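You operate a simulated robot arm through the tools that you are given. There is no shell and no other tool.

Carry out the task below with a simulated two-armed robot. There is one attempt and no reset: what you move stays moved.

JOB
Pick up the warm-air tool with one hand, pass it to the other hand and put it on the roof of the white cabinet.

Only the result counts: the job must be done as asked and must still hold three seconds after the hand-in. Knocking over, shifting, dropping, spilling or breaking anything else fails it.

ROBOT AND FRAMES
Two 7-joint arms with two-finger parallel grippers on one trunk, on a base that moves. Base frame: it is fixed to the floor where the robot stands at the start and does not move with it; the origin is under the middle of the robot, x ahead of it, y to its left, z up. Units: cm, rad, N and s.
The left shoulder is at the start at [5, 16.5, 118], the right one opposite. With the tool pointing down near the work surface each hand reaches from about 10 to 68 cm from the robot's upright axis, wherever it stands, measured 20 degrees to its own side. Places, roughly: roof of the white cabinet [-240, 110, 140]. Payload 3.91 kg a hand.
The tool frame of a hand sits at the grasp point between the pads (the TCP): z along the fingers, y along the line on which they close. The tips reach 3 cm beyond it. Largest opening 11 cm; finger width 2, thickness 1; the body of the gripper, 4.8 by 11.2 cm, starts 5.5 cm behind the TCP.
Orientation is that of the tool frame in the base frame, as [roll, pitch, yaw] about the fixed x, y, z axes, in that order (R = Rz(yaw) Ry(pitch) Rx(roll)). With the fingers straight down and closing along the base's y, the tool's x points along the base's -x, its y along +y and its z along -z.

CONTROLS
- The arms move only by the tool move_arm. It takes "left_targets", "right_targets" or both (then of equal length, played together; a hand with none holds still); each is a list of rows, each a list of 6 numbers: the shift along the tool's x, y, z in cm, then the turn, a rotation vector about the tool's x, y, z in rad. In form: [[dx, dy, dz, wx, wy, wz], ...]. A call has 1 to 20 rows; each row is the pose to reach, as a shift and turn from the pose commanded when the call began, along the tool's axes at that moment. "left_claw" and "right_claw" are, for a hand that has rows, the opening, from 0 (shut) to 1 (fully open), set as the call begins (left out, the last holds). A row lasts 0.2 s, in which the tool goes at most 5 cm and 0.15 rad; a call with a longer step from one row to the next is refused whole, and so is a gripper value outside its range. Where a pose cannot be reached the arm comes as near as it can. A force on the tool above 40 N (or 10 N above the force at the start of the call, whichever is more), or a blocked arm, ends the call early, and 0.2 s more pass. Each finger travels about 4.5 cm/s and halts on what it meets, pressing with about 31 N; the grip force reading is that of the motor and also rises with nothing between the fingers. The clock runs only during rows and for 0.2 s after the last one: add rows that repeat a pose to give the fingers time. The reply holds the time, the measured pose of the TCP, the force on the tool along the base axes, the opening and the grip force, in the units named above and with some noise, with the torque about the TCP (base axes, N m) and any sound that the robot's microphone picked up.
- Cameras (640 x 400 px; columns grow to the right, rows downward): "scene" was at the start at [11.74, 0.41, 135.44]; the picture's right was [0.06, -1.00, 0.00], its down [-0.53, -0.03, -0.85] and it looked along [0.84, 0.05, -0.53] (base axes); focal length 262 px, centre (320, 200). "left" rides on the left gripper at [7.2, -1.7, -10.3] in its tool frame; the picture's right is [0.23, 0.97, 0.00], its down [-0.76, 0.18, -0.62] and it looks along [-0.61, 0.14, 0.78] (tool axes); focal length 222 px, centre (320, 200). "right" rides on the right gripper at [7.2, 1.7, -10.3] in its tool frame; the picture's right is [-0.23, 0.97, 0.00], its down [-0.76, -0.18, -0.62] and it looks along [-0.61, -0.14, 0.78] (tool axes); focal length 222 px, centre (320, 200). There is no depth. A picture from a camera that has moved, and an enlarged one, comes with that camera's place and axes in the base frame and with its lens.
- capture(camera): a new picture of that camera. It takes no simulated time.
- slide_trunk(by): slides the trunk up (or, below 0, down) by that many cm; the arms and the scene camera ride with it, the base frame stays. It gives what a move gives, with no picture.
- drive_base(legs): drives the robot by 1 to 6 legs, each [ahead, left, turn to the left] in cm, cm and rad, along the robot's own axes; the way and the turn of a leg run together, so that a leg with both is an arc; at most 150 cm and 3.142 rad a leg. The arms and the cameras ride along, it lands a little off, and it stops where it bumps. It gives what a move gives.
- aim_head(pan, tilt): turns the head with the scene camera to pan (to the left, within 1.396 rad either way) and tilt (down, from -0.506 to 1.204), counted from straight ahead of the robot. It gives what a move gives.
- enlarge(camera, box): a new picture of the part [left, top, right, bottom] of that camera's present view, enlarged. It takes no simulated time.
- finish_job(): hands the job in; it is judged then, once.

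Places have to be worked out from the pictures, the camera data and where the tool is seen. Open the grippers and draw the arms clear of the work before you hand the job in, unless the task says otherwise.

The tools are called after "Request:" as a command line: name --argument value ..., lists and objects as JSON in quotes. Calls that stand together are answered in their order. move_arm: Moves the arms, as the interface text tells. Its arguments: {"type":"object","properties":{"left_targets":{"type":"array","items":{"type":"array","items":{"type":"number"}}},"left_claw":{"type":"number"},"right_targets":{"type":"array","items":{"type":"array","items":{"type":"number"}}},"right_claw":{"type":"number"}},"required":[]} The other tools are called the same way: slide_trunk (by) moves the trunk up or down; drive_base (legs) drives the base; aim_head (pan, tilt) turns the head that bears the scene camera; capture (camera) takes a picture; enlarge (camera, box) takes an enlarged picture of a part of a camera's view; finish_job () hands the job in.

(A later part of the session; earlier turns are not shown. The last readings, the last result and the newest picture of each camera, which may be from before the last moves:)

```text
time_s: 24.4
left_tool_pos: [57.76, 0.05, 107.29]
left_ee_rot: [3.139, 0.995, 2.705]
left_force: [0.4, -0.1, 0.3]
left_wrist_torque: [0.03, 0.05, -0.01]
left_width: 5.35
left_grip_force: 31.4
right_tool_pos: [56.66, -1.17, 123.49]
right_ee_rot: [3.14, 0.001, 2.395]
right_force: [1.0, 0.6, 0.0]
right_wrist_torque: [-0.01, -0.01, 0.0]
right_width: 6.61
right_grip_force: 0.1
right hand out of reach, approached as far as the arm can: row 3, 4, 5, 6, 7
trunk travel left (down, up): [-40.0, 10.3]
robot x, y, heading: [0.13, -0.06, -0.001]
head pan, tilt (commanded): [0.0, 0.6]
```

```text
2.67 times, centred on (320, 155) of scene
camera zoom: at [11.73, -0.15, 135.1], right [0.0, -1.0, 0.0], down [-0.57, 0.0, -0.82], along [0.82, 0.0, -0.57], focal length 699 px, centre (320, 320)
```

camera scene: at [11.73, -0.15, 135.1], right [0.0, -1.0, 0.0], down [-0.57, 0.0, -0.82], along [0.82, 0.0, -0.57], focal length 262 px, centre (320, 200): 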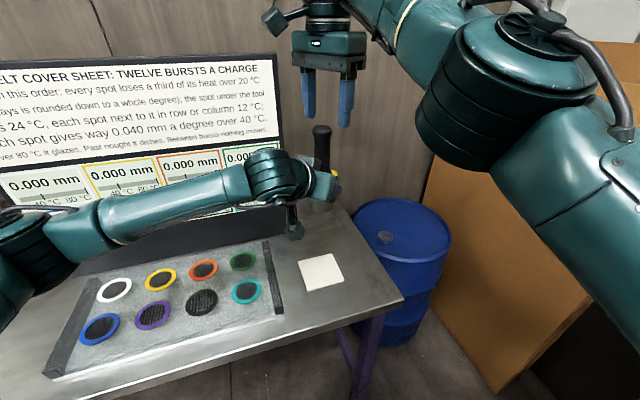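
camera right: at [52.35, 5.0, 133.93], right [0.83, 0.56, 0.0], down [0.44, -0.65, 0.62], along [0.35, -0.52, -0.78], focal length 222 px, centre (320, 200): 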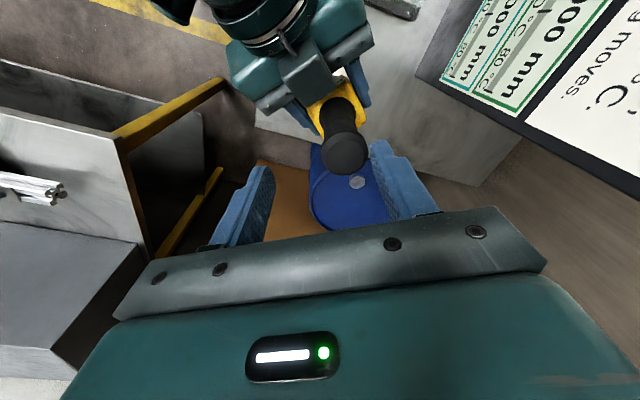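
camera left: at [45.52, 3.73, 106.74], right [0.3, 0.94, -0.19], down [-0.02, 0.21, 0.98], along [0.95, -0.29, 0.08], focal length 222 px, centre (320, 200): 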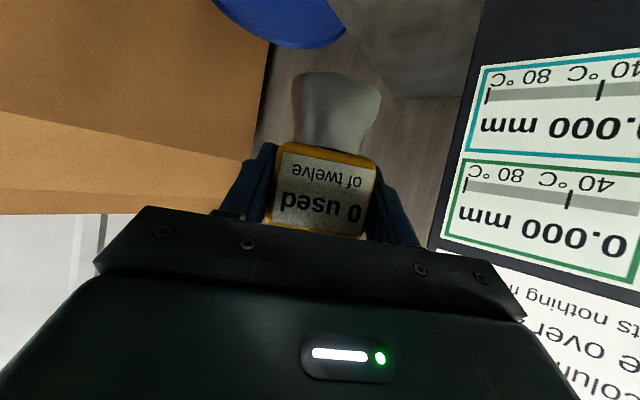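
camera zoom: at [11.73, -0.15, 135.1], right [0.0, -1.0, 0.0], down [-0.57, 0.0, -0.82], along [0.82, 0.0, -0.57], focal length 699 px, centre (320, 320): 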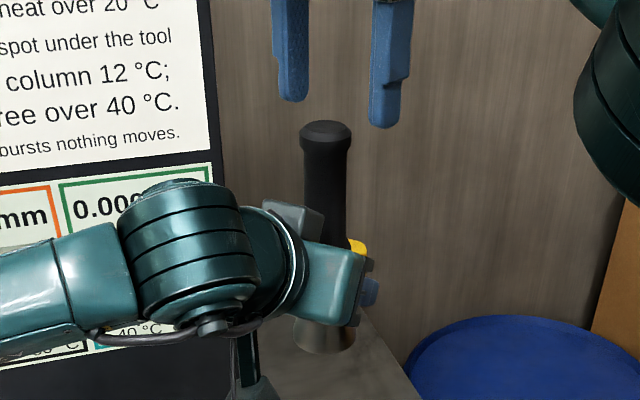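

The left hand alone now carries the tool upright; the right fingertips are at z≈120.5, just above the handle top (≈118.7). I draw the right hand away to the right and back.

Request:
move_arm --right_targets '[[0, -3, 0, 0, 0, 0], [0, -6.5, 0, 0, 0, 0], [0, -10, 0, 0, 0, 0], [0, -13.5, 0, 0, 0, 0], [0, -17, 0, 0, 0, 0], [0, -20.5, 0, 0, 0, 0], [0, -24, 0, 0, 0, 0], [0, -24, 0, 0, 0, 0]]'

Request:
aim_head --pan -1.396 --tilt 0.5

Request:
capture --camera "scene"

Request:
aim_head --pan 1.396 --tilt 0.5

Request:
capture --camera "scene"

```text
time_s: 26.2
left_tool_pos: [57.73, 0.04, 107.26]
left_ee_rot: [3.141, 0.993, 2.706]
left_force: [-0.3, 0.3, -0.7]
left_wrist_torque: [0.04, 0.04, -0.02]
left_width: 5.38
left_grip_force: 30.9
right_tool_pos: [40.24, -18.46, 123.3]
right_ee_rot: [-3.139, 0.0, 2.393]
right_force: [-0.6, 1.6, -0.7]
right_wrist_torque: [-0.02, 0.01, 0.0]
right_width: 6.6
right_grip_force: 0.2
trunk travel left (down, up): [-40.0, 10.3]
robot x, y, heading: [-0.4, -0.07, 0.002]
head pan, tilt (commanded): [0.0, 0.6]
```

```text
time_s: 27.8
left_tool_pos: [57.67, -0.1, 107.21]
left_ee_rot: [3.14, 0.995, 2.706]
left_force: [0.1, 0.5, -0.8]
left_wrist_torque: [0.02, 0.06, 0.01]
left_width: 5.37
left_grip_force: 31.0
right_tool_pos: [40.34, -18.47, 123.27]
right_ee_rot: [3.142, 0.0, 2.394]
right_force: [-0.2, -0.1, 0.5]
right_wrist_torque: [-0.01, 0.01, 0.0]
right_width: 6.59
right_grip_force: 0.1
trunk travel left (down, up): [-40.0, 10.3]
robot x, y, heading: [-0.32, 0.18, -0.001]
head pan, tilt (commanded): [-1.396, 0.499]
```

```text
taken
camera scene: at [4.47, -9.09, 136.01], right [-0.98, -0.17, 0.0], down [-0.08, 0.47, -0.88], along [0.15, -0.86, -0.48], focal length 262 px, centre (320, 200)
```

scene: 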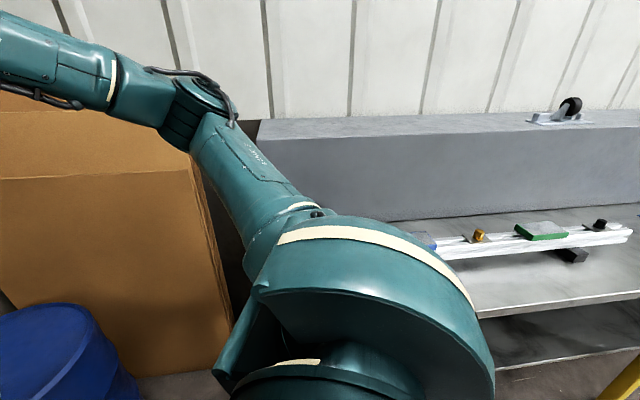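

```text
time_s: 30.2
left_tool_pos: [57.73, -0.07, 107.34]
left_ee_rot: [3.14, 0.993, 2.706]
left_force: [-0.3, 0.5, -0.1]
left_wrist_torque: [0.0, 0.08, 0.03]
left_width: 5.41
left_grip_force: 31.0
right_tool_pos: [40.16, -18.41, 123.32]
right_ee_rot: [-3.14, -0.001, 2.395]
right_force: [-0.4, 1.1, 0.0]
right_wrist_torque: [-0.02, 0.03, -0.03]
right_width: 6.59
right_grip_force: 0.0
trunk travel left (down, up): [-40.0, 10.3]
robot x, y, heading: [0.5, 0.17, -0.003]
head pan, tilt (commanded): [1.396, 0.499]
```

```text
taken
camera scene: at [4.47, 8.83, 136.01], right [0.98, -0.17, 0.0], down [-0.08, -0.47, -0.88], along [0.15, 0.86, -0.48], focal length 262 px, centre (320, 200)
```

scene: 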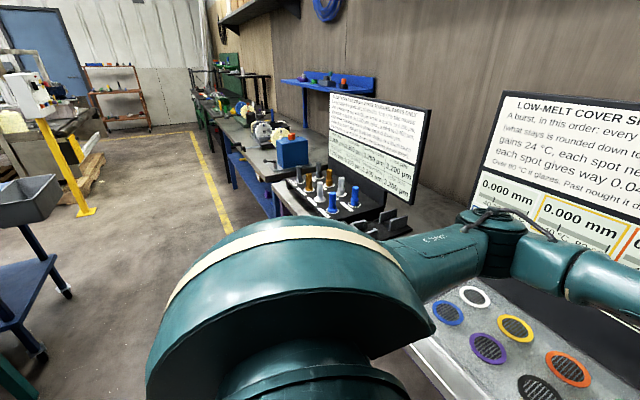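

Both sides are open floor at near range, with a bench at my right (y≈-70) and a cart at the left rear around (-124, 113). I draw the left hand with the tool back and up, the right hand further right, and then raise the trunk for clearance.

Request:
move_arm --left_targets '[[-0.05, -0.9, -1.6, 0, 0, 0], [-0.13, -2.0, -3.5, 0, 0, 0], [-0.2, -3.1, -5.5, 0, 0, 0], [-0.28, -4.2, -7.5, 0, 0, 0], [-0.35, -5.4, -9.6, 0, 0, 0], [-0.42, -6.3, -11.2, 0, 0, 0], [-0.45, -6.9, -12.2, 0, 0, 0], [-0.45, -6.9, -12.2, 0, 0, 0]]' --right_targets '[[-0.6, -1.7, 0, 0, 0, 0], [-1.3, -3.5, 0, 0, 0, 0], [-2, -5.3, 0, 0, 0, 0], [-2.6, -7, 0, 0, 0, 0], [-3.2, -8.8, 0, 0, 0, 0], [-3.9, -10.5, 0, 0, 0, 0], [-4.48, -12.2, 0, 0, 0, 0], [-4.48, -12.2, 0, 0, 0, 0]]'

Request:
slide_trunk --by 10

Request:
aim_head --pan 0.0 --tilt 0.6

Request:
capture --camera "scene"

Request:
capture --camera "left"

```text
time_s: 32.0
left_tool_pos: [45.63, -2.01, 114.12]
left_ee_rot: [3.141, 0.996, 2.704]
left_force: [0.3, 0.7, -7.8]
left_wrist_torque: [0.01, 0.04, 0.02]
left_width: 5.41
left_grip_force: 31.2
right_tool_pos: [35.36, -30.38, 123.32]
right_ee_rot: [3.141, -0.001, 2.393]
right_force: [-0.7, -1.0, -0.3]
right_wrist_torque: [0.02, -0.04, -0.04]
right_width: 6.59
right_grip_force: 0.0
trunk travel left (down, up): [-40.0, 10.3]
robot x, y, heading: [0.28, -0.13, -0.004]
head pan, tilt (commanded): [1.396, 0.499]
```

```text
time_s: 33.3
left_tool_pos: [45.75, -2.06, 124.07]
left_ee_rot: [3.14, 0.994, 2.705]
left_force: [-0.4, 0.1, -7.8]
left_wrist_torque: [0.05, 0.04, -0.02]
left_width: 5.39
left_grip_force: 30.9
right_tool_pos: [35.41, -30.6, 133.22]
right_ee_rot: [3.141, 0.002, 2.394]
right_force: [-0.1, -0.3, -0.2]
right_wrist_torque: [0.06, -0.01, -0.01]
right_width: 6.6
right_grip_force: 0.1
trunk travel left (down, up): [-50.0, 0.3]
robot x, y, heading: [-0.02, -0.07, 0.001]
head pan, tilt (commanded): [1.396, 0.499]
```

```text
time_s: 34.9
left_tool_pos: [45.68, -2.05, 124.11]
left_ee_rot: [3.14, 0.994, 2.703]
left_force: [0.2, -0.1, -6.9]
left_wrist_torque: [0.06, 0.08, -0.02]
left_width: 5.39
left_grip_force: 30.3
right_tool_pos: [35.46, -30.4, 133.26]
right_ee_rot: [-3.142, 0.0, 2.395]
right_force: [0.6, 0.4, 0.6]
right_wrist_torque: [-0.02, 0.01, 0.0]
right_width: 6.59
right_grip_force: 0.0
trunk travel left (down, up): [-50.0, 0.3]
robot x, y, heading: [0.18, 0.1, -0.0]
head pan, tilt (commanded): [0.0, 0.6]
```

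```text
taken
camera scene: at [11.71, -0.13, 145.1], right [0.0, -1.0, 0.0], down [-0.57, 0.0, -0.82], along [0.82, 0.0, -0.57], focal length 262 px, centre (320, 200)
```

scene: 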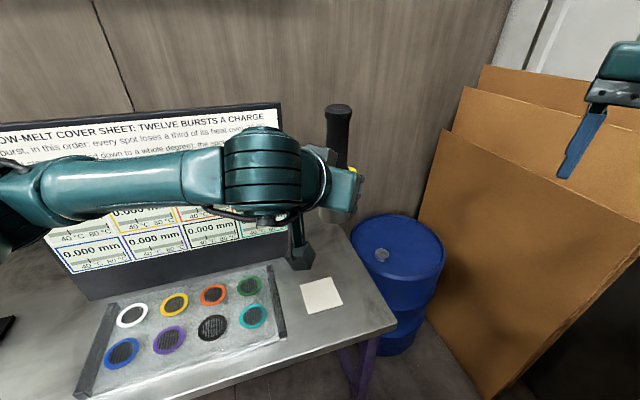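

```text
taken
camera left: at [33.49, 1.76, 123.63], right [0.3, 0.94, -0.19], down [-0.02, 0.21, 0.98], along [0.95, -0.29, 0.08], focal length 222 px, centre (320, 200)
```

left: 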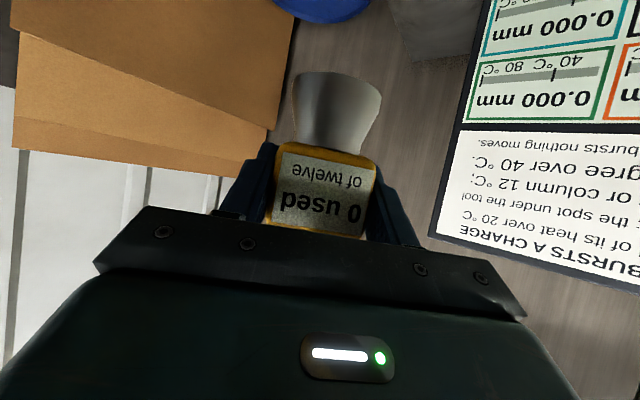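

The tool sits firmly in the left hand (about 7 N) with the trunk 10 cm higher. I turn the base 0.6 rad to the left on the spot, with everything above the bench items, to look at what lies behind.

Request:
drive_base --legs '[[0, 0, 0.6]]'

Request:
aim_head --pan 1.396 --tilt 0.4

Request:
capture --camera "scene"

Request:
aim_head --pan -1.396 --tilt 0.4

Request:
capture --camera "scene"

```text
time_s: 36.9
left_tool_pos: [38.88, 23.92, 124.12]
left_ee_rot: [-3.139, 0.995, -2.983]
left_force: [0.5, 0.2, -7.0]
left_wrist_torque: [0.01, 0.07, 0.02]
left_width: 5.37
left_grip_force: 30.8
right_tool_pos: [46.44, -5.29, 133.26]
right_ee_rot: [-3.141, 0.0, 2.992]
right_force: [0.0, 0.3, -0.7]
right_wrist_torque: [-0.01, -0.03, 0.02]
right_width: 6.6
right_grip_force: 0.2
trunk travel left (down, up): [-50.0, 0.3]
robot x, y, heading: [0.1, -0.28, 0.593]
head pan, tilt (commanded): [0.0, 0.6]
```

```text
time_s: 38.4
left_tool_pos: [38.99, 23.98, 124.14]
left_ee_rot: [3.14, 0.994, -2.982]
left_force: [0.1, 0.1, -7.6]
left_wrist_torque: [-0.03, 0.08, 0.0]
left_width: 5.4
left_grip_force: 31.6
right_tool_pos: [46.44, -5.31, 133.21]
right_ee_rot: [3.14, -0.001, 2.992]
right_force: [-0.2, 0.7, 1.0]
right_wrist_torque: [0.0, 0.02, -0.03]
right_width: 6.62
right_grip_force: 0.1
trunk travel left (down, up): [-50.0, 0.3]
robot x, y, heading: [-0.25, -0.19, 0.6]
head pan, tilt (commanded): [1.396, 0.4]
```

```text
taken
camera scene: at [-1.42, 10.0, 146.93], right [0.91, 0.41, 0.0], down [0.16, -0.36, -0.92], along [-0.38, 0.84, -0.39], focal length 262 px, centre (320, 200)
```

scene: 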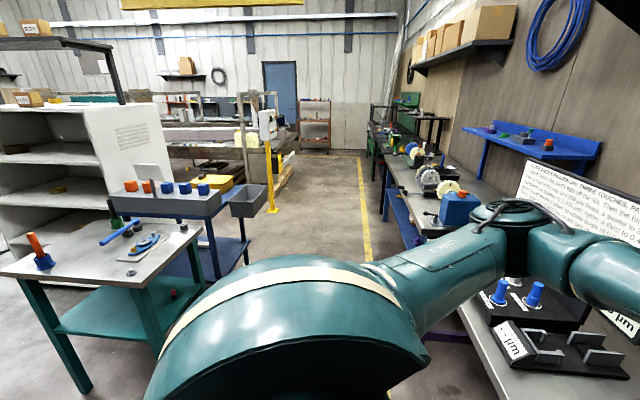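

```text
time_s: 40.9
left_tool_pos: [39.01, 23.93, 124.16]
left_ee_rot: [3.139, 0.995, -2.984]
left_force: [-0.1, 0.2, -7.7]
left_wrist_torque: [0.01, 0.06, 0.02]
left_width: 5.41
left_grip_force: 30.9
right_tool_pos: [46.35, -5.22, 133.19]
right_ee_rot: [3.141, 0.0, 2.992]
right_force: [0.1, -0.3, 0.2]
right_wrist_torque: [0.01, -0.01, -0.01]
right_width: 6.57
right_grip_force: 0.1
trunk travel left (down, up): [-50.0, 0.3]
robot x, y, heading: [0.15, 0.14, 0.593]
head pan, tilt (commanded): [-1.396, 0.4]
```

```text
taken
camera scene: at [8.82, -5.1, 146.93], right [-0.72, -0.7, 0.0], down [-0.27, 0.28, -0.92], along [0.64, -0.66, -0.39], focal length 262 px, centre (320, 200)
```

scene: 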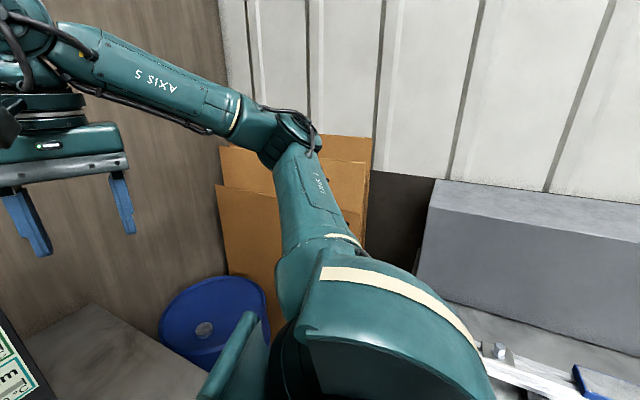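

At the left rear I see a white open-shelved cabinet with a note on its side, a green-legged table and a cart in front of it. I enlarge that part to read the note and study the roof.

Request:
aim_head --pan 1.396 --tilt 0.3

Request:
enlarge --camera "scene" --box '[0, 0, 320, 200]'

Request:
enlarge --camera "scene" --box '[0, 60, 180, 172]'

Request:
enlarge --camera "scene" --box '[0, 200, 320, 400]'

```text
time_s: 43.4
left_tool_pos: [38.96, 23.95, 124.12]
left_ee_rot: [3.14, 0.996, -2.983]
left_force: [0.5, -0.2, -8.3]
left_wrist_torque: [0.03, 0.05, -0.04]
left_width: 5.39
left_grip_force: 31.0
right_tool_pos: [46.46, -5.27, 133.28]
right_ee_rot: [-3.141, 0.001, 2.993]
right_force: [-1.7, 0.2, -0.3]
right_wrist_torque: [-0.01, 0.03, 0.0]
right_width: 6.61
right_grip_force: 0.1
trunk travel left (down, up): [-50.0, 0.3]
robot x, y, heading: [-0.17, 0.02, 0.597]
head pan, tilt (commanded): [1.396, 0.3]
```

```text
2.00 times, centred on (160, 100) of scene
camera zoom: at [-1.45, 10.07, 147.85], right [0.91, 0.41, 0.0], down [0.12, -0.27, -0.96], along [-0.39, 0.87, -0.3], focal length 524 px, centre (640, 400)
```

zoom: 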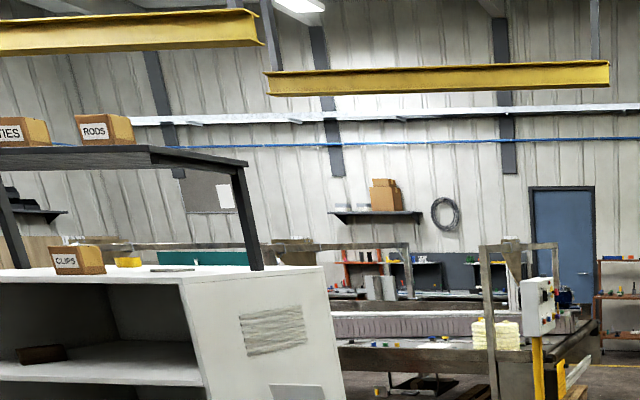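

```text
3.56 times, centred on (90, 116) of scene
camera zoom: at [-1.45, 10.07, 147.85], right [0.91, 0.41, 0.0], down [0.12, -0.27, -0.96], along [-0.39, 0.87, -0.3], focal length 932 px, centre (1138, 499)
```

zoom: 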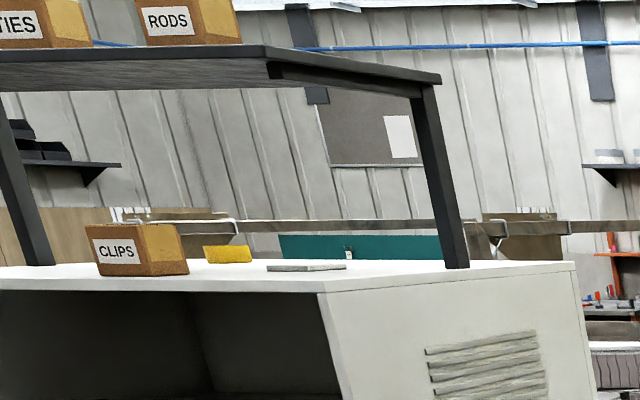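

```text
2.00 times, centred on (160, 300) of scene
camera zoom: at [-1.45, 10.07, 147.85], right [0.91, 0.41, 0.0], down [0.12, -0.27, -0.96], along [-0.39, 0.87, -0.3], focal length 524 px, centre (640, 0)
```

zoom: 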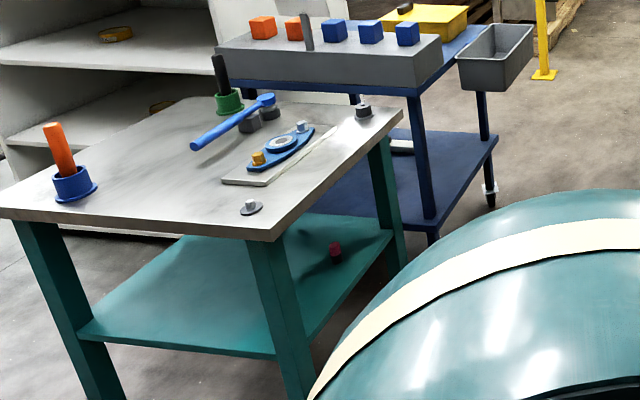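

The white cabinet (no note, just a vent) stands at the left rear: I place its front right roof corner near (-192, 99), roof z≈136–140, with a CLIPS box, small items and a rear overhead shelf (underside ≈175) on it; the front-right part of the roof is free. I turn further left on the spot to see the aisle behind before driving.

Request:
drive_base --legs '[[0, 0, 0.9]]'

Request:
aim_head --pan 1.396 --tilt 0.4

Request:
capture --camera "scene"

Request:
aim_head --pan 0.7 --tilt 0.3

Request:
capture --camera "scene"

```text
time_s: 46.1
left_tool_pos: [5.28, 45.34, 124.18]
left_ee_rot: [-3.141, 0.995, -2.079]
left_force: [-0.4, 0.4, -7.5]
left_wrist_torque: [-0.04, 0.03, -0.02]
left_width: 5.39
left_grip_force: 31.6
right_tool_pos: [32.88, 33.18, 133.32]
right_ee_rot: [3.14, 0.0, -2.388]
right_force: [0.2, -0.7, -0.3]
right_wrist_torque: [0.0, 0.01, -0.01]
right_width: 6.6
right_grip_force: 0.0
trunk travel left (down, up): [-50.0, 0.3]
robot x, y, heading: [0.06, 0.04, 1.498]
head pan, tilt (commanded): [1.396, 0.3]
```

```text
time_s: 46.8
left_tool_pos: [5.25, 45.33, 124.04]
left_ee_rot: [3.14, 0.994, -2.081]
left_force: [0.3, 0.1, -7.3]
left_wrist_torque: [-0.07, 0.02, -0.01]
left_width: 5.39
left_grip_force: 31.2
right_tool_pos: [32.89, 33.2, 133.18]
right_ee_rot: [3.141, 0.001, -2.389]
right_force: [-0.1, 0.0, -0.8]
right_wrist_torque: [0.02, -0.03, 0.0]
right_width: 6.62
right_grip_force: 0.1
trunk travel left (down, up): [-50.0, 0.3]
robot x, y, heading: [-0.24, 0.1, 1.5]
head pan, tilt (commanded): [1.396, 0.4]
```

```text
taken
camera scene: at [-8.88, 5.12, 146.93], right [0.24, 0.97, 0.0], down [0.38, -0.1, -0.92], along [-0.89, 0.22, -0.39], focal length 262 px, centre (320, 200)
```

scene: 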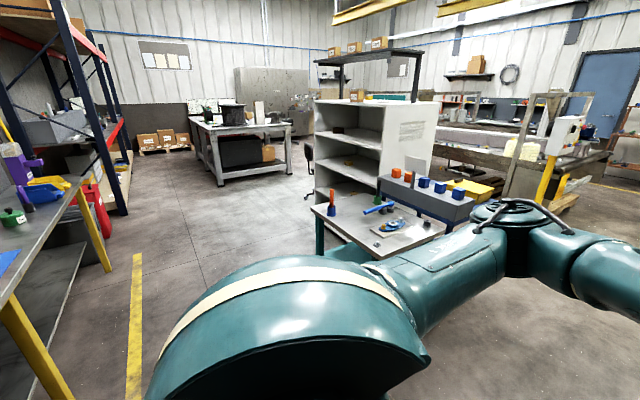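

```text
time_s: 47.8
left_tool_pos: [5.35, 45.4, 124.12]
left_ee_rot: [3.14, 0.995, -2.08]
left_force: [-0.5, -0.5, -6.9]
left_wrist_torque: [-0.03, 0.03, 0.0]
left_width: 5.39
left_grip_force: 31.1
right_tool_pos: [32.81, 33.08, 133.17]
right_ee_rot: [3.14, -0.001, -2.391]
right_force: [-0.4, -0.1, -0.4]
right_wrist_torque: [-0.01, 0.0, 0.02]
right_width: 6.61
right_grip_force: 0.1
trunk travel left (down, up): [-50.0, 0.3]
robot x, y, heading: [0.01, -0.17, 1.498]
head pan, tilt (commanded): [0.7, 0.3]
```

```text
taken
camera scene: at [-5.39, 10.41, 147.85], right [0.81, 0.59, 0.0], down [0.17, -0.24, -0.96], along [-0.56, 0.77, -0.3], focal length 262 px, centre (320, 200)
```

scene: 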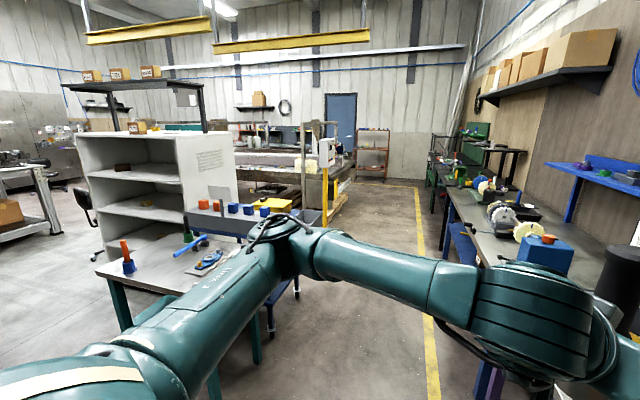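

The aisle toward the cabinet looks free: the green table occupies about (-93…-153, 36…98), the cabinet front runs from about (-195, 101) to (-304, 71), roof z≈138. I turn to face the cabinet direction (heading ≈1.83) and check the near floor on my left before strafing.

Request:
drive_base --legs '[[0, 0, 0.333]]'

Request:
aim_head --pan 1.396 --tilt 0.85

Request:
capture --camera "scene"

Request:
aim_head --pan 0.9 --tilt 0.35

Request:
capture --camera "scene"

```text
time_s: 49.3
left_tool_pos: [-10.15, 44.57, 124.06]
left_ee_rot: [3.141, 0.995, -1.74]
left_force: [-0.1, -0.2, -7.6]
left_wrist_torque: [-0.06, -0.01, 0.02]
left_width: 5.39
left_grip_force: 31.3
right_tool_pos: [19.93, 42.19, 133.31]
right_ee_rot: [3.141, 0.001, -2.05]
right_force: [-0.1, 0.9, -0.5]
right_wrist_torque: [0.0, -0.02, -0.04]
right_width: 6.59
right_grip_force: 0.1
trunk travel left (down, up): [-50.0, 0.3]
robot x, y, heading: [0.1, -0.07, 1.834]
head pan, tilt (commanded): [0.7, 0.3]
```

```text
time_s: 50.3
left_tool_pos: [-10.03, 44.47, 124.14]
left_ee_rot: [3.141, 0.993, -1.74]
left_force: [-0.2, -0.1, -7.5]
left_wrist_torque: [-0.08, 0.03, -0.01]
left_width: 5.36
left_grip_force: 30.4
right_tool_pos: [19.83, 42.28, 133.19]
right_ee_rot: [3.141, 0.0, -2.049]
right_force: [0.0, -0.7, -1.0]
right_wrist_torque: [0.01, 0.0, 0.0]
right_width: 6.58
right_grip_force: 0.1
trunk travel left (down, up): [-50.0, 0.3]
robot x, y, heading: [-0.14, -0.19, 1.84]
head pan, tilt (commanded): [1.396, 0.85]
```

```text
taken
camera scene: at [-8.69, 2.04, 143.02], right [-0.09, 1.0, 0.0], down [0.75, 0.07, -0.66], along [-0.66, -0.06, -0.75], focal length 262 px, centre (320, 200)
```

scene: 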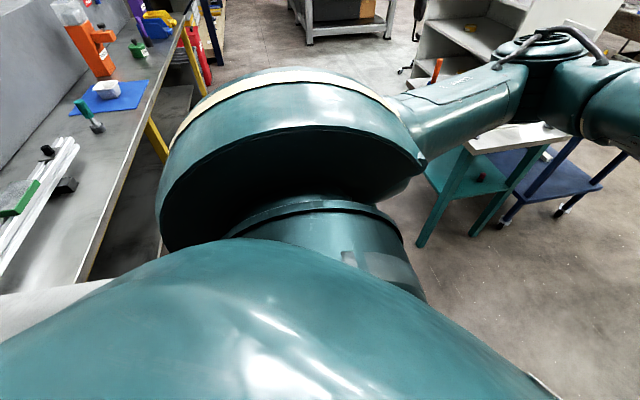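

```text
time_s: 51.3
left_tool_pos: [-10.13, 44.55, 124.14]
left_ee_rot: [3.14, 0.995, -1.741]
left_force: [0.1, -1.1, -7.4]
left_wrist_torque: [-0.06, 0.03, 0.01]
left_width: 5.4
left_grip_force: 31.3
right_tool_pos: [20.0, 42.23, 133.21]
right_ee_rot: [-3.141, 0.001, -2.05]
right_force: [0.6, -0.1, -0.7]
right_wrist_torque: [-0.03, -0.02, 0.01]
right_width: 6.62
right_grip_force: 0.0
trunk travel left (down, up): [-50.0, 0.3]
robot x, y, heading: [-0.03, -0.29, 1.829]
head pan, tilt (commanded): [0.901, 0.351]
```

```text
taken
camera scene: at [-9.48, 6.4, 147.37], right [0.39, 0.92, 0.0], down [0.32, -0.14, -0.94], along [-0.86, 0.37, -0.34], focal length 262 px, centre (320, 200)
```

scene: 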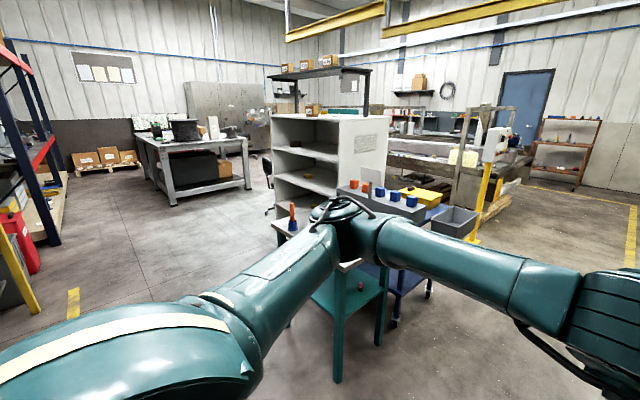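

The floor on my left is clear, with the bench edge about 49 cm behind me and the green table's edge about 74 cm ahead. I strafe left along the aisle, in two legs, to stand opposite the cabinet.

Request:
drive_base --legs '[[10, 60, 0], [0, 65, 0]]'

Request:
aim_head --pan 0.6 --tilt 0.4

Request:
capture --camera "scene"

```text
time_s: 62.7
left_tool_pos: [-133.05, 20.09, 124.07]
left_ee_rot: [3.14, 0.993, -1.726]
left_force: [-0.2, 0.2, -6.7]
left_wrist_torque: [-0.07, 0.0, -0.02]
left_width: 5.39
left_grip_force: 30.8
right_tool_pos: [-103.0, 18.08, 133.22]
right_ee_rot: [3.141, 0.0, -2.037]
right_force: [0.7, 0.5, 0.1]
right_wrist_torque: [0.0, -0.01, -0.01]
right_width: 6.6
right_grip_force: 0.1
trunk travel left (down, up): [-50.0, 0.3]
robot x, y, heading: [-122.61, -24.32, 1.854]
head pan, tilt (commanded): [0.901, 0.351]
```

```text
time_s: 63.5
left_tool_pos: [-133.03, 20.03, 124.1]
left_ee_rot: [3.139, 0.993, -1.728]
left_force: [0.4, 1.6, -7.7]
left_wrist_torque: [-0.09, 0.04, 0.0]
left_width: 5.41
left_grip_force: 30.9
right_tool_pos: [-102.94, 18.09, 133.25]
right_ee_rot: [3.141, -0.001, -2.037]
right_force: [0.3, -0.2, -0.5]
right_wrist_torque: [0.01, 0.01, -0.03]
right_width: 6.59
right_grip_force: 0.0
trunk travel left (down, up): [-50.0, 0.3]
robot x, y, heading: [-122.32, -24.33, 1.849]
head pan, tilt (commanded): [0.6, 0.4]
```

```text
taken
camera scene: at [-130.41, -15.73, 146.92], right [0.64, 0.77, 0.0], down [0.3, -0.25, -0.92], along [-0.71, 0.58, -0.39], focal length 262 px, centre (320, 200)
```

scene: 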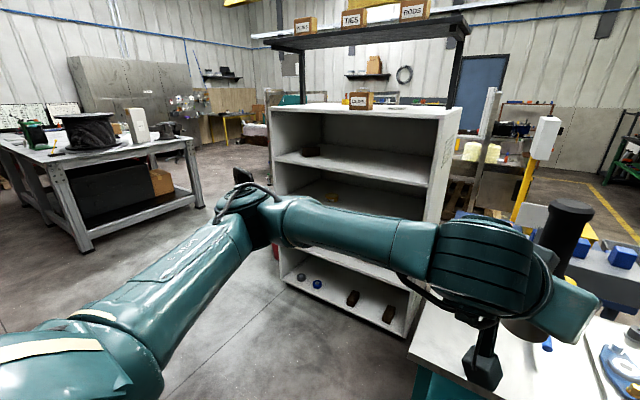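

Now I have a clear view of the cabinet ahead-left. I enlarge the roof to locate its edges and the objects on it.

Request:
enlarge --camera "scene" --box '[250, 0, 490, 150]'

Request:
enlarge --camera "scene" --box '[260, 220, 480, 357]'

```text
2.67 times, centred on (370, 75) of scene
camera zoom: at [-130.41, -15.73, 146.92], right [0.64, 0.77, 0.0], down [0.3, -0.25, -0.92], along [-0.71, 0.58, -0.39], focal length 699 px, centre (187, 533)
```

zoom: 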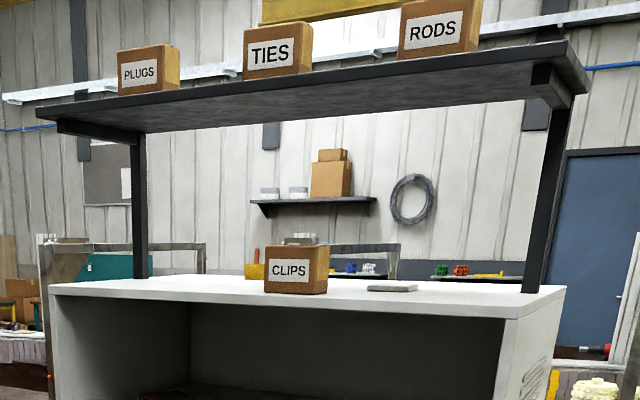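

```text
2.91 times, centred on (370, 288) of scene
camera zoom: at [-130.41, -15.73, 146.92], right [0.64, 0.77, 0.0], down [0.3, -0.25, -0.92], along [-0.71, 0.58, -0.39], focal length 763 px, centre (174, -58)
```

zoom: 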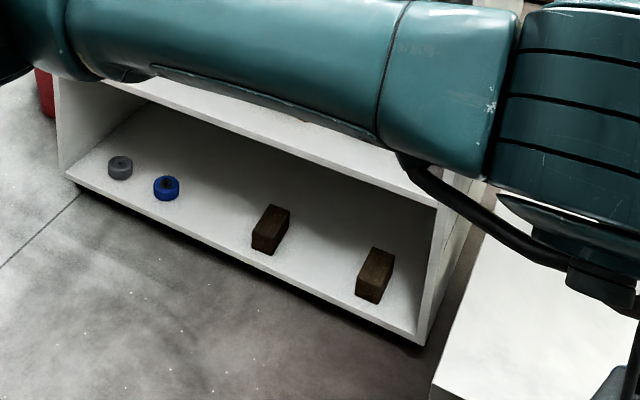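

I zoom tighter on the front right roof corner, the CLIPS box and the flat grey thing to get the roof height and free area.

Request:
enlarge --camera "scene" --box '[380, 80, 476, 140]'

Request:
enlarge --camera "scene" --box '[330, 80, 426, 140]'

```text
6.67 times, centred on (428, 110) of scene
camera zoom: at [-130.41, -15.73, 146.92], right [0.64, 0.77, 0.0], down [0.3, -0.25, -0.92], along [-0.71, 0.58, -0.39], focal length 1748 px, centre (-400, 800)
```

zoom: 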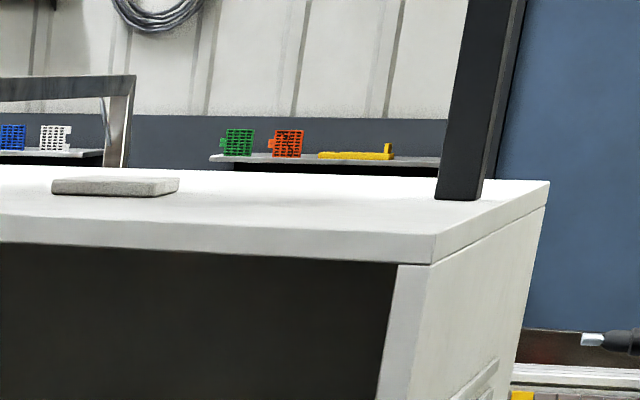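

```text
6.67 times, centred on (378, 110) of scene
camera zoom: at [-130.41, -15.73, 146.92], right [0.64, 0.77, 0.0], down [0.3, -0.25, -0.92], along [-0.71, 0.58, -0.39], focal length 1748 px, centre (-67, 800)
```

zoom: 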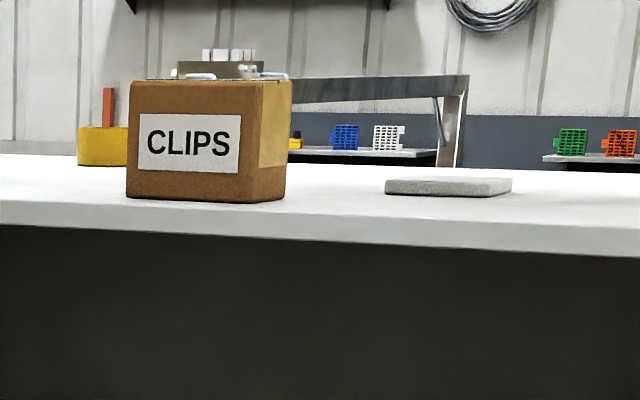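

I now put the roof's front right corner at about (-187.5, 102.5), roof z≈136.4, front edge running at heading 198°; the CLIPS box starts about 40 cm left of that corner and the flat piece about 25 cm deep, so a spot 20–24 cm left and 11 cm deep is free. I look down to see how far my own base reaches in front.

Request:
aim_head --pan 0.0 --tilt 1.2

Request:
capture --camera "scene"

Request:
aim_head --pan -0.8 --tilt 1.0

Request:
capture --camera "scene"

```text
time_s: 64.6
left_tool_pos: [-133.06, 19.96, 124.2]
left_ee_rot: [3.14, 0.993, -1.728]
left_force: [0.2, -0.1, -7.9]
left_wrist_torque: [-0.07, 0.0, -0.01]
left_width: 5.39
left_grip_force: 30.8
right_tool_pos: [-102.84, 18.12, 133.33]
right_ee_rot: [3.141, 0.0, -2.037]
right_force: [0.6, -0.3, 0.3]
right_wrist_torque: [0.02, 0.0, 0.01]
right_width: 6.6
right_grip_force: 0.0
trunk travel left (down, up): [-50.0, 0.3]
robot x, y, heading: [-122.61, -24.67, 1.854]
head pan, tilt (commanded): [0.0, 1.201]
```

```text
taken
camera scene: at [-124.82, -16.24, 140.65], right [0.96, 0.28, 0.0], down [0.26, -0.9, -0.36], along [-0.1, 0.35, -0.93], focal length 262 px, centre (320, 200)
```

scene: 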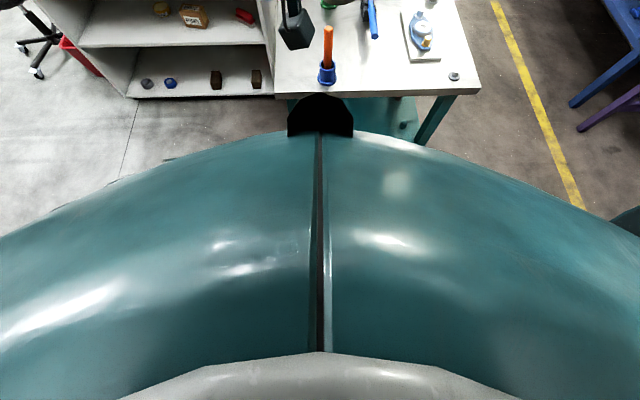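

```text
time_s: 65.8
left_tool_pos: [-133.05, 19.96, 124.07]
left_ee_rot: [3.139, 0.993, -1.727]
left_force: [-0.2, -0.2, -7.9]
left_wrist_torque: [-0.05, 0.02, -0.02]
left_width: 5.41
left_grip_force: 30.8
right_tool_pos: [-102.98, 18.15, 133.27]
right_ee_rot: [3.139, 0.0, -2.038]
right_force: [0.2, -0.3, 0.5]
right_wrist_torque: [-0.01, -0.02, -0.03]
right_width: 6.59
right_grip_force: 0.1
trunk travel left (down, up): [-50.0, 0.3]
robot x, y, heading: [-122.57, -24.53, 1.852]
head pan, tilt (commanded): [-0.799, 1.0]
```

```text
taken
camera scene: at [-119.81, -15.56, 141.9], right [0.87, -0.49, 0.0], down [-0.42, -0.73, -0.54], along [0.27, 0.47, -0.84], focal length 262 px, centre (320, 200)
```

scene: 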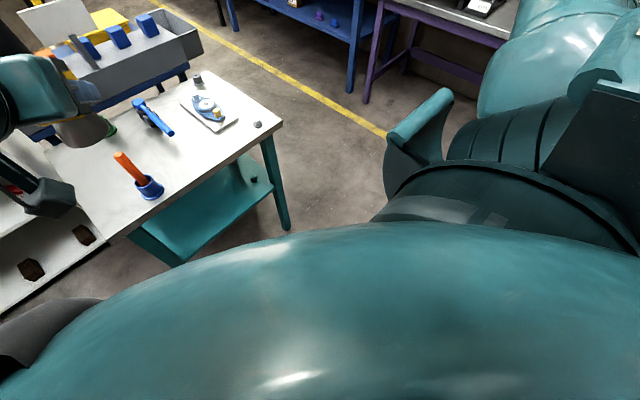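

The base itself is hidden by my chest, so I will keep a generous distance: the left arm can reach about 62 cm ahead, which lets me stop ~50 cm from the cabinet front and ~44 cm from the table. I first drive diagonally to a waiting place about 1 m in front of the cabinet.

Request:
drive_base --legs '[[0, 30, 0], [39, 26.8, 0.034]]'

Request:
aim_head --pan 0.0 --tilt 0.3

Request:
capture --camera "scene"

Request:
aim_head --pan -0.6 --tilt 0.6

Request:
capture --camera "scene"

```text
time_s: 71.5
left_tool_pos: [-200.3, 40.85, 124.14]
left_ee_rot: [-3.141, 0.992, -1.685]
left_force: [0.0, -0.2, -8.0]
left_wrist_torque: [-0.01, 0.02, 0.01]
left_width: 5.39
left_grip_force: 30.8
right_tool_pos: [-170.22, 40.26, 133.31]
right_ee_rot: [3.141, -0.001, -1.994]
right_force: [0.6, -0.8, -0.2]
right_wrist_torque: [-0.02, -0.03, 0.01]
right_width: 6.6
right_grip_force: 0.2
trunk travel left (down, up): [-50.0, 0.3]
robot x, y, heading: [-187.67, -2.83, 1.891]
head pan, tilt (commanded): [-0.799, 1.0]
```

```text
time_s: 72.6
left_tool_pos: [-200.37, 40.95, 124.12]
left_ee_rot: [3.14, 0.993, -1.685]
left_force: [0.7, 0.2, -6.9]
left_wrist_torque: [-0.04, 0.0, 0.03]
left_width: 5.37
left_grip_force: 30.8
right_tool_pos: [-170.13, 40.36, 133.26]
right_ee_rot: [-3.141, 0.0, -1.993]
right_force: [0.0, 0.3, 0.0]
right_wrist_torque: [0.02, -0.01, 0.0]
right_width: 6.6
right_grip_force: 0.1
trunk travel left (down, up): [-50.0, 0.3]
robot x, y, heading: [-188.14, -3.24, 1.893]
head pan, tilt (commanded): [0.0, 0.3]
```

```text
taken
camera scene: at [-191.78, 8.58, 147.84], right [0.95, 0.32, 0.0], down [0.09, -0.28, -0.95], along [-0.3, 0.91, -0.3], focal length 262 px, centre (320, 200)
```

scene: 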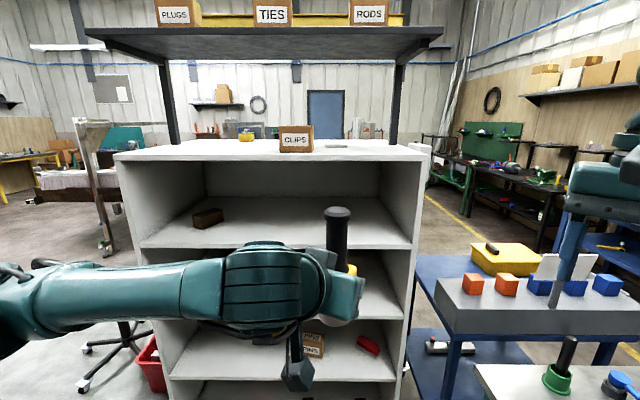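

```text
time_s: 73.6
left_tool_pos: [-200.3, 40.97, 124.14]
left_ee_rot: [3.139, 0.995, -1.684]
left_force: [-0.9, 0.3, -6.5]
left_wrist_torque: [-0.02, 0.0, 0.0]
left_width: 5.4
left_grip_force: 30.9
right_tool_pos: [-170.31, 40.26, 133.23]
right_ee_rot: [-3.141, -0.001, -1.993]
right_force: [1.0, 0.2, -0.7]
right_wrist_torque: [-0.03, 0.0, -0.01]
right_width: 6.6
right_grip_force: 0.1
trunk travel left (down, up): [-50.0, 0.3]
robot x, y, heading: [-187.67, -2.68, 1.894]
head pan, tilt (commanded): [-0.6, 0.6]
```

```text
taken
camera scene: at [-186.41, 8.23, 145.1], right [0.96, -0.27, 0.0], down [-0.15, -0.54, -0.83], along [0.22, 0.79, -0.56], focal length 262 px, centre (320, 200)
```

scene: 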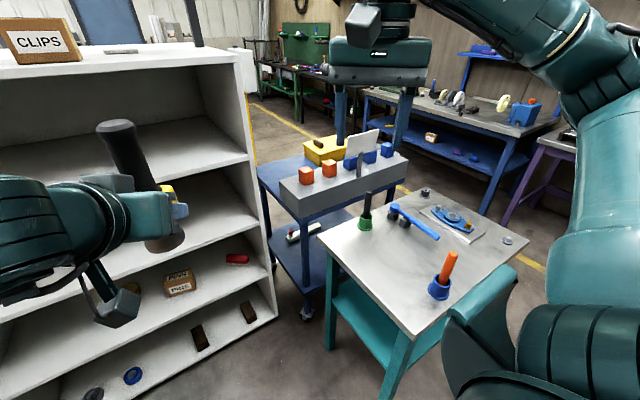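

The cabinet front is now square ahead and the path is clear; the cart stands to the right beyond the table. I zoom at the roof again from here for a second fix of edge and height.

Request:
aim_head --pan 0.0 --tilt 0.3

Request:
enlarge --camera "scene" --box '[330, 110, 442, 180]'

Request:
enlarge --camera "scene" --box '[260, 110, 372, 180]'

Request:
enlarge --camera "scene" --box '[300, 180, 440, 400]'

Request:
enlarge --camera "scene" --box '[300, 0, 460, 100]'

```text
time_s: 74.6
left_tool_pos: [-200.32, 40.92, 124.16]
left_ee_rot: [3.14, 0.993, -1.684]
left_force: [0.5, -0.4, -8.7]
left_wrist_torque: [-0.05, -0.02, 0.01]
left_width: 5.42
left_grip_force: 30.8
right_tool_pos: [-170.24, 40.32, 133.24]
right_ee_rot: [-3.14, -0.002, -1.993]
right_force: [0.4, -0.2, 0.2]
right_wrist_torque: [-0.01, 0.02, 0.0]
right_width: 6.59
right_grip_force: 0.0
trunk travel left (down, up): [-50.0, 0.3]
robot x, y, heading: [-187.75, -3.26, 1.9]
head pan, tilt (commanded): [0.0, 0.3]
```

```text
5.71 times, centred on (386, 145) of scene
camera zoom: at [-191.78, 8.58, 147.84], right [0.95, 0.32, 0.0], down [0.09, -0.28, -0.95], along [-0.3, 0.91, -0.3], focal length 1498 px, centre (-57, 514)
```

zoom: 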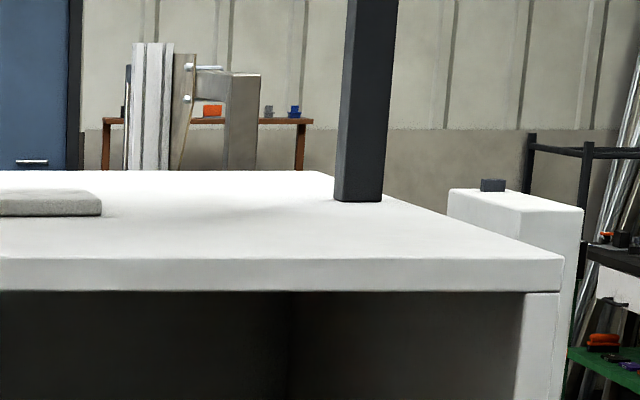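

```text
5.71 times, centred on (316, 145) of scene
camera zoom: at [-191.78, 8.58, 147.84], right [0.95, 0.32, 0.0], down [0.09, -0.28, -0.95], along [-0.3, 0.91, -0.3], focal length 1498 px, centre (343, 514)
```

zoom: 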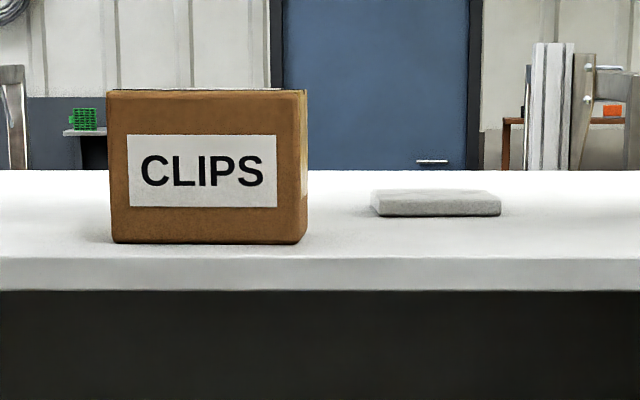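

```text
1.82 times, centred on (370, 290) of scene
camera zoom: at [-191.78, 8.58, 147.84], right [0.95, 0.32, 0.0], down [0.09, -0.28, -0.95], along [-0.3, 0.91, -0.3], focal length 477 px, centre (229, 36)
```

zoom: 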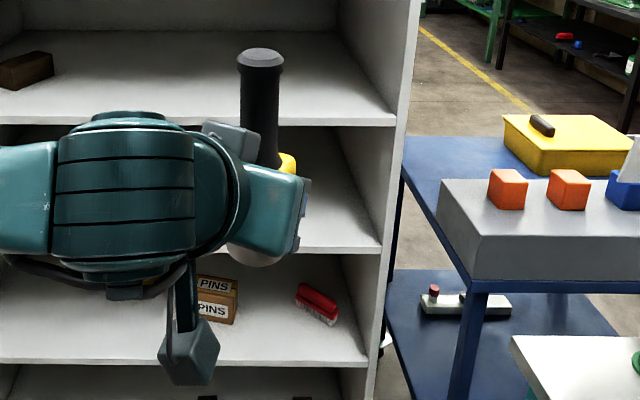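

```text
4.00 times, centred on (380, 50) of scene
camera zoom: at [-191.78, 8.58, 147.84], right [0.95, 0.32, 0.0], down [0.09, -0.28, -0.95], along [-0.3, 0.91, -0.3], focal length 1049 px, centre (80, 800)
```

zoom: 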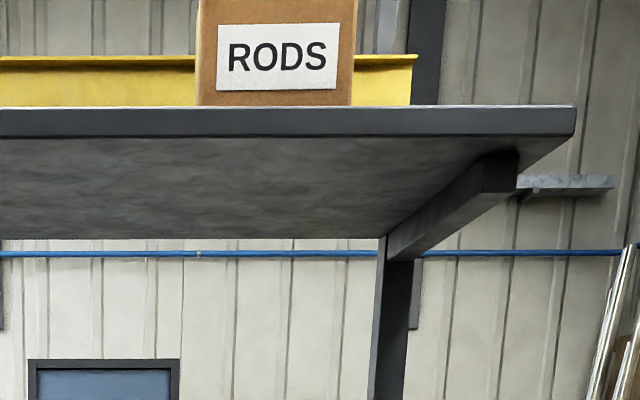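

Triangulating from both places gives the roof's front right corner near (-186, 100) with roof z≈136.8, and the overhead shelf underside ≈171.5 — ample room for the 18 cm tool. I raise the left hand to z≈148 (tool foot ≈141.6) and tuck the right hand back before approaching.

Request:
move_arm --left_targets '[[-2.8, -1.13, -1.18, 0, 0, 0], [-5.6, -2.26, -2.36, 0, 0, 0], [-8.4, -3.39, -3.55, 0, 0, 0], [-11.2, -4.52, -4.73, 0, 0, 0], [-14.0, -5.66, -5.91, 0, 0, 0], [-16.9, -6.79, -7.1, 0, 0, 0], [-19.7, -7.92, -8.28, 0, 0, 0], [-22.47, -9.05, -9.46, 0, 0, 0], [-22.47, -9.05, -9.46, 0, 0, 0]]' --right_targets '[[0.5, -1, 0, 0, 0, 0], [1, -2, 0, 0, 0, 0], [1.5, -3, 0, 0, 0, 0], [2, -4, 0, 0, 0, 0], [2.5, -5, 0, 0, 0, 0], [3, -6, 0, 0, 0, 0], [3.4, -6.9, 0, 0, 0, 0], [3.83, -7.63, 0, 0, 0, 0], [3.83, -7.63, 0, 0, 0, 0]]'

Request:
capture --camera "scene"

Request:
capture --camera "left"

Request:
capture --camera "right"

```text
time_s: 76.6
left_tool_pos: [-191.21, 44.0, 148.51]
left_ee_rot: [3.14, 0.993, -1.685]
left_force: [0.8, -0.4, -7.6]
left_wrist_torque: [-0.02, -0.02, 0.0]
left_width: 5.4
left_grip_force: 30.9
right_tool_pos: [-164.82, 33.8, 133.22]
right_ee_rot: [-3.138, -0.002, -1.995]
right_force: [0.2, -0.1, -0.4]
right_wrist_torque: [-0.05, 0.0, 0.01]
right_width: 6.61
right_grip_force: 0.1
trunk travel left (down, up): [-50.0, 0.3]
robot x, y, heading: [-187.73, -3.14, 1.893]
head pan, tilt (commanded): [0.0, 0.3]
```

```text
taken
camera scene: at [-191.84, 8.62, 147.84], right [0.95, 0.32, 0.0], down [0.09, -0.28, -0.95], along [-0.3, 0.91, -0.3], focal length 262 px, centre (320, 200)
```

scene: 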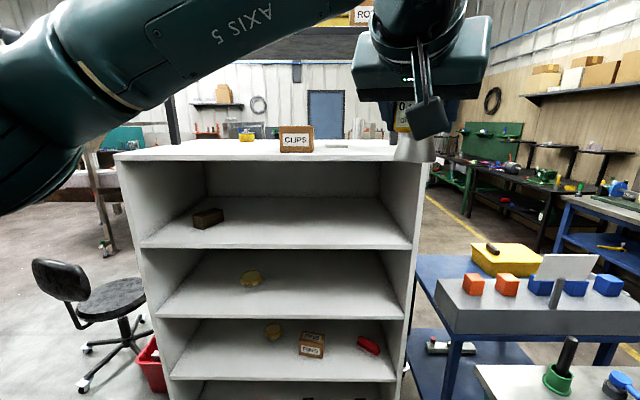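

```text
taken
camera left: at [-190.84, 31.26, 147.88], right [-0.98, -0.01, -0.19], down [-0.19, -0.08, 0.98], along [-0.03, 1.0, 0.08], focal length 222 px, centre (320, 200)
```

left: 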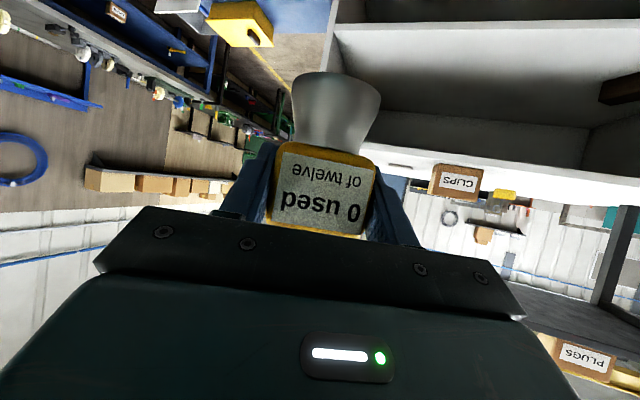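

```text
taken
camera right: at [-169.48, 27.92, 143.65], right [-0.8, 0.61, 0.0], down [0.47, 0.62, 0.62], along [0.38, 0.49, -0.78], focal length 222 px, centre (320, 200)
```

right: 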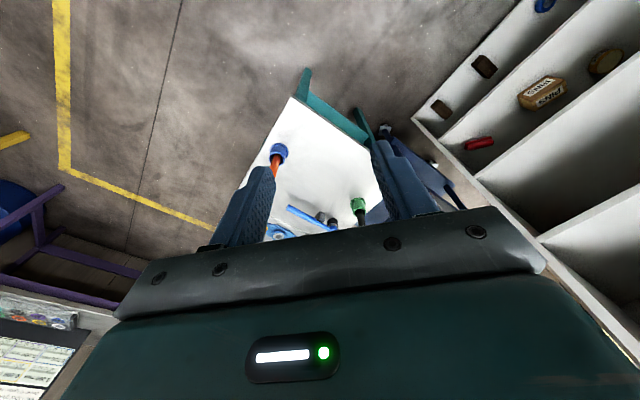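

The tool foot is at about z=142, above the roof level, and the right hand is tucked in. I drive 40 cm straight ahead, which should leave the tool about 12 cm short of the roof edge.

Request:
drive_base --legs '[[20, 0, 0], [20, 0, 0]]'

Request:
capture --camera "scene"

Request:
capture --camera "left"

Request:
capture --camera "right"

```text
time_s: 79.4
left_tool_pos: [-203.51, 81.5, 148.42]
left_ee_rot: [3.14, 0.994, -1.688]
left_force: [-0.1, 0.3, -7.2]
left_wrist_torque: [-0.09, -0.07, -0.03]
left_width: 5.39
left_grip_force: 30.8
right_tool_pos: [-177.36, 71.21, 133.39]
right_ee_rot: [3.141, -0.003, -1.996]
right_force: [0.3, -0.2, 0.0]
right_wrist_torque: [-0.04, -0.01, 0.01]
right_width: 6.6
right_grip_force: 0.0
trunk travel left (down, up): [-50.0, 0.3]
robot x, y, heading: [-200.47, 34.34, 1.895]
head pan, tilt (commanded): [0.0, 0.3]
```

```text
taken
camera scene: at [-204.41, 46.06, 147.85], right [0.95, 0.32, 0.0], down [0.09, -0.28, -0.96], along [-0.3, 0.91, -0.3], focal length 262 px, centre (320, 200)
```

scene: 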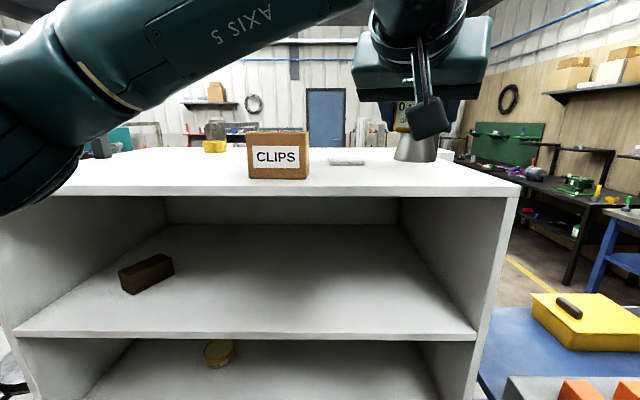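

```text
taken
camera left: at [-203.36, 68.69, 147.87], right [-0.98, -0.01, -0.19], down [-0.19, -0.09, 0.98], along [-0.03, 1.0, 0.08], focal length 222 px, centre (320, 200)
```

left: 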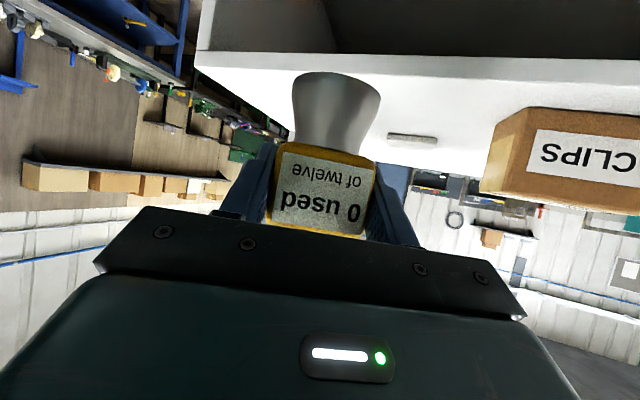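

```text
taken
camera right: at [-182.02, 65.33, 143.66], right [-0.79, 0.61, 0.0], down [0.48, 0.62, 0.62], along [0.38, 0.49, -0.78], focal length 222 px, centre (320, 200)
```

right: 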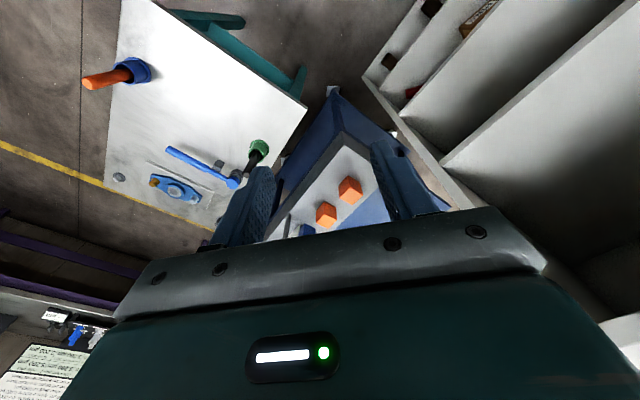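

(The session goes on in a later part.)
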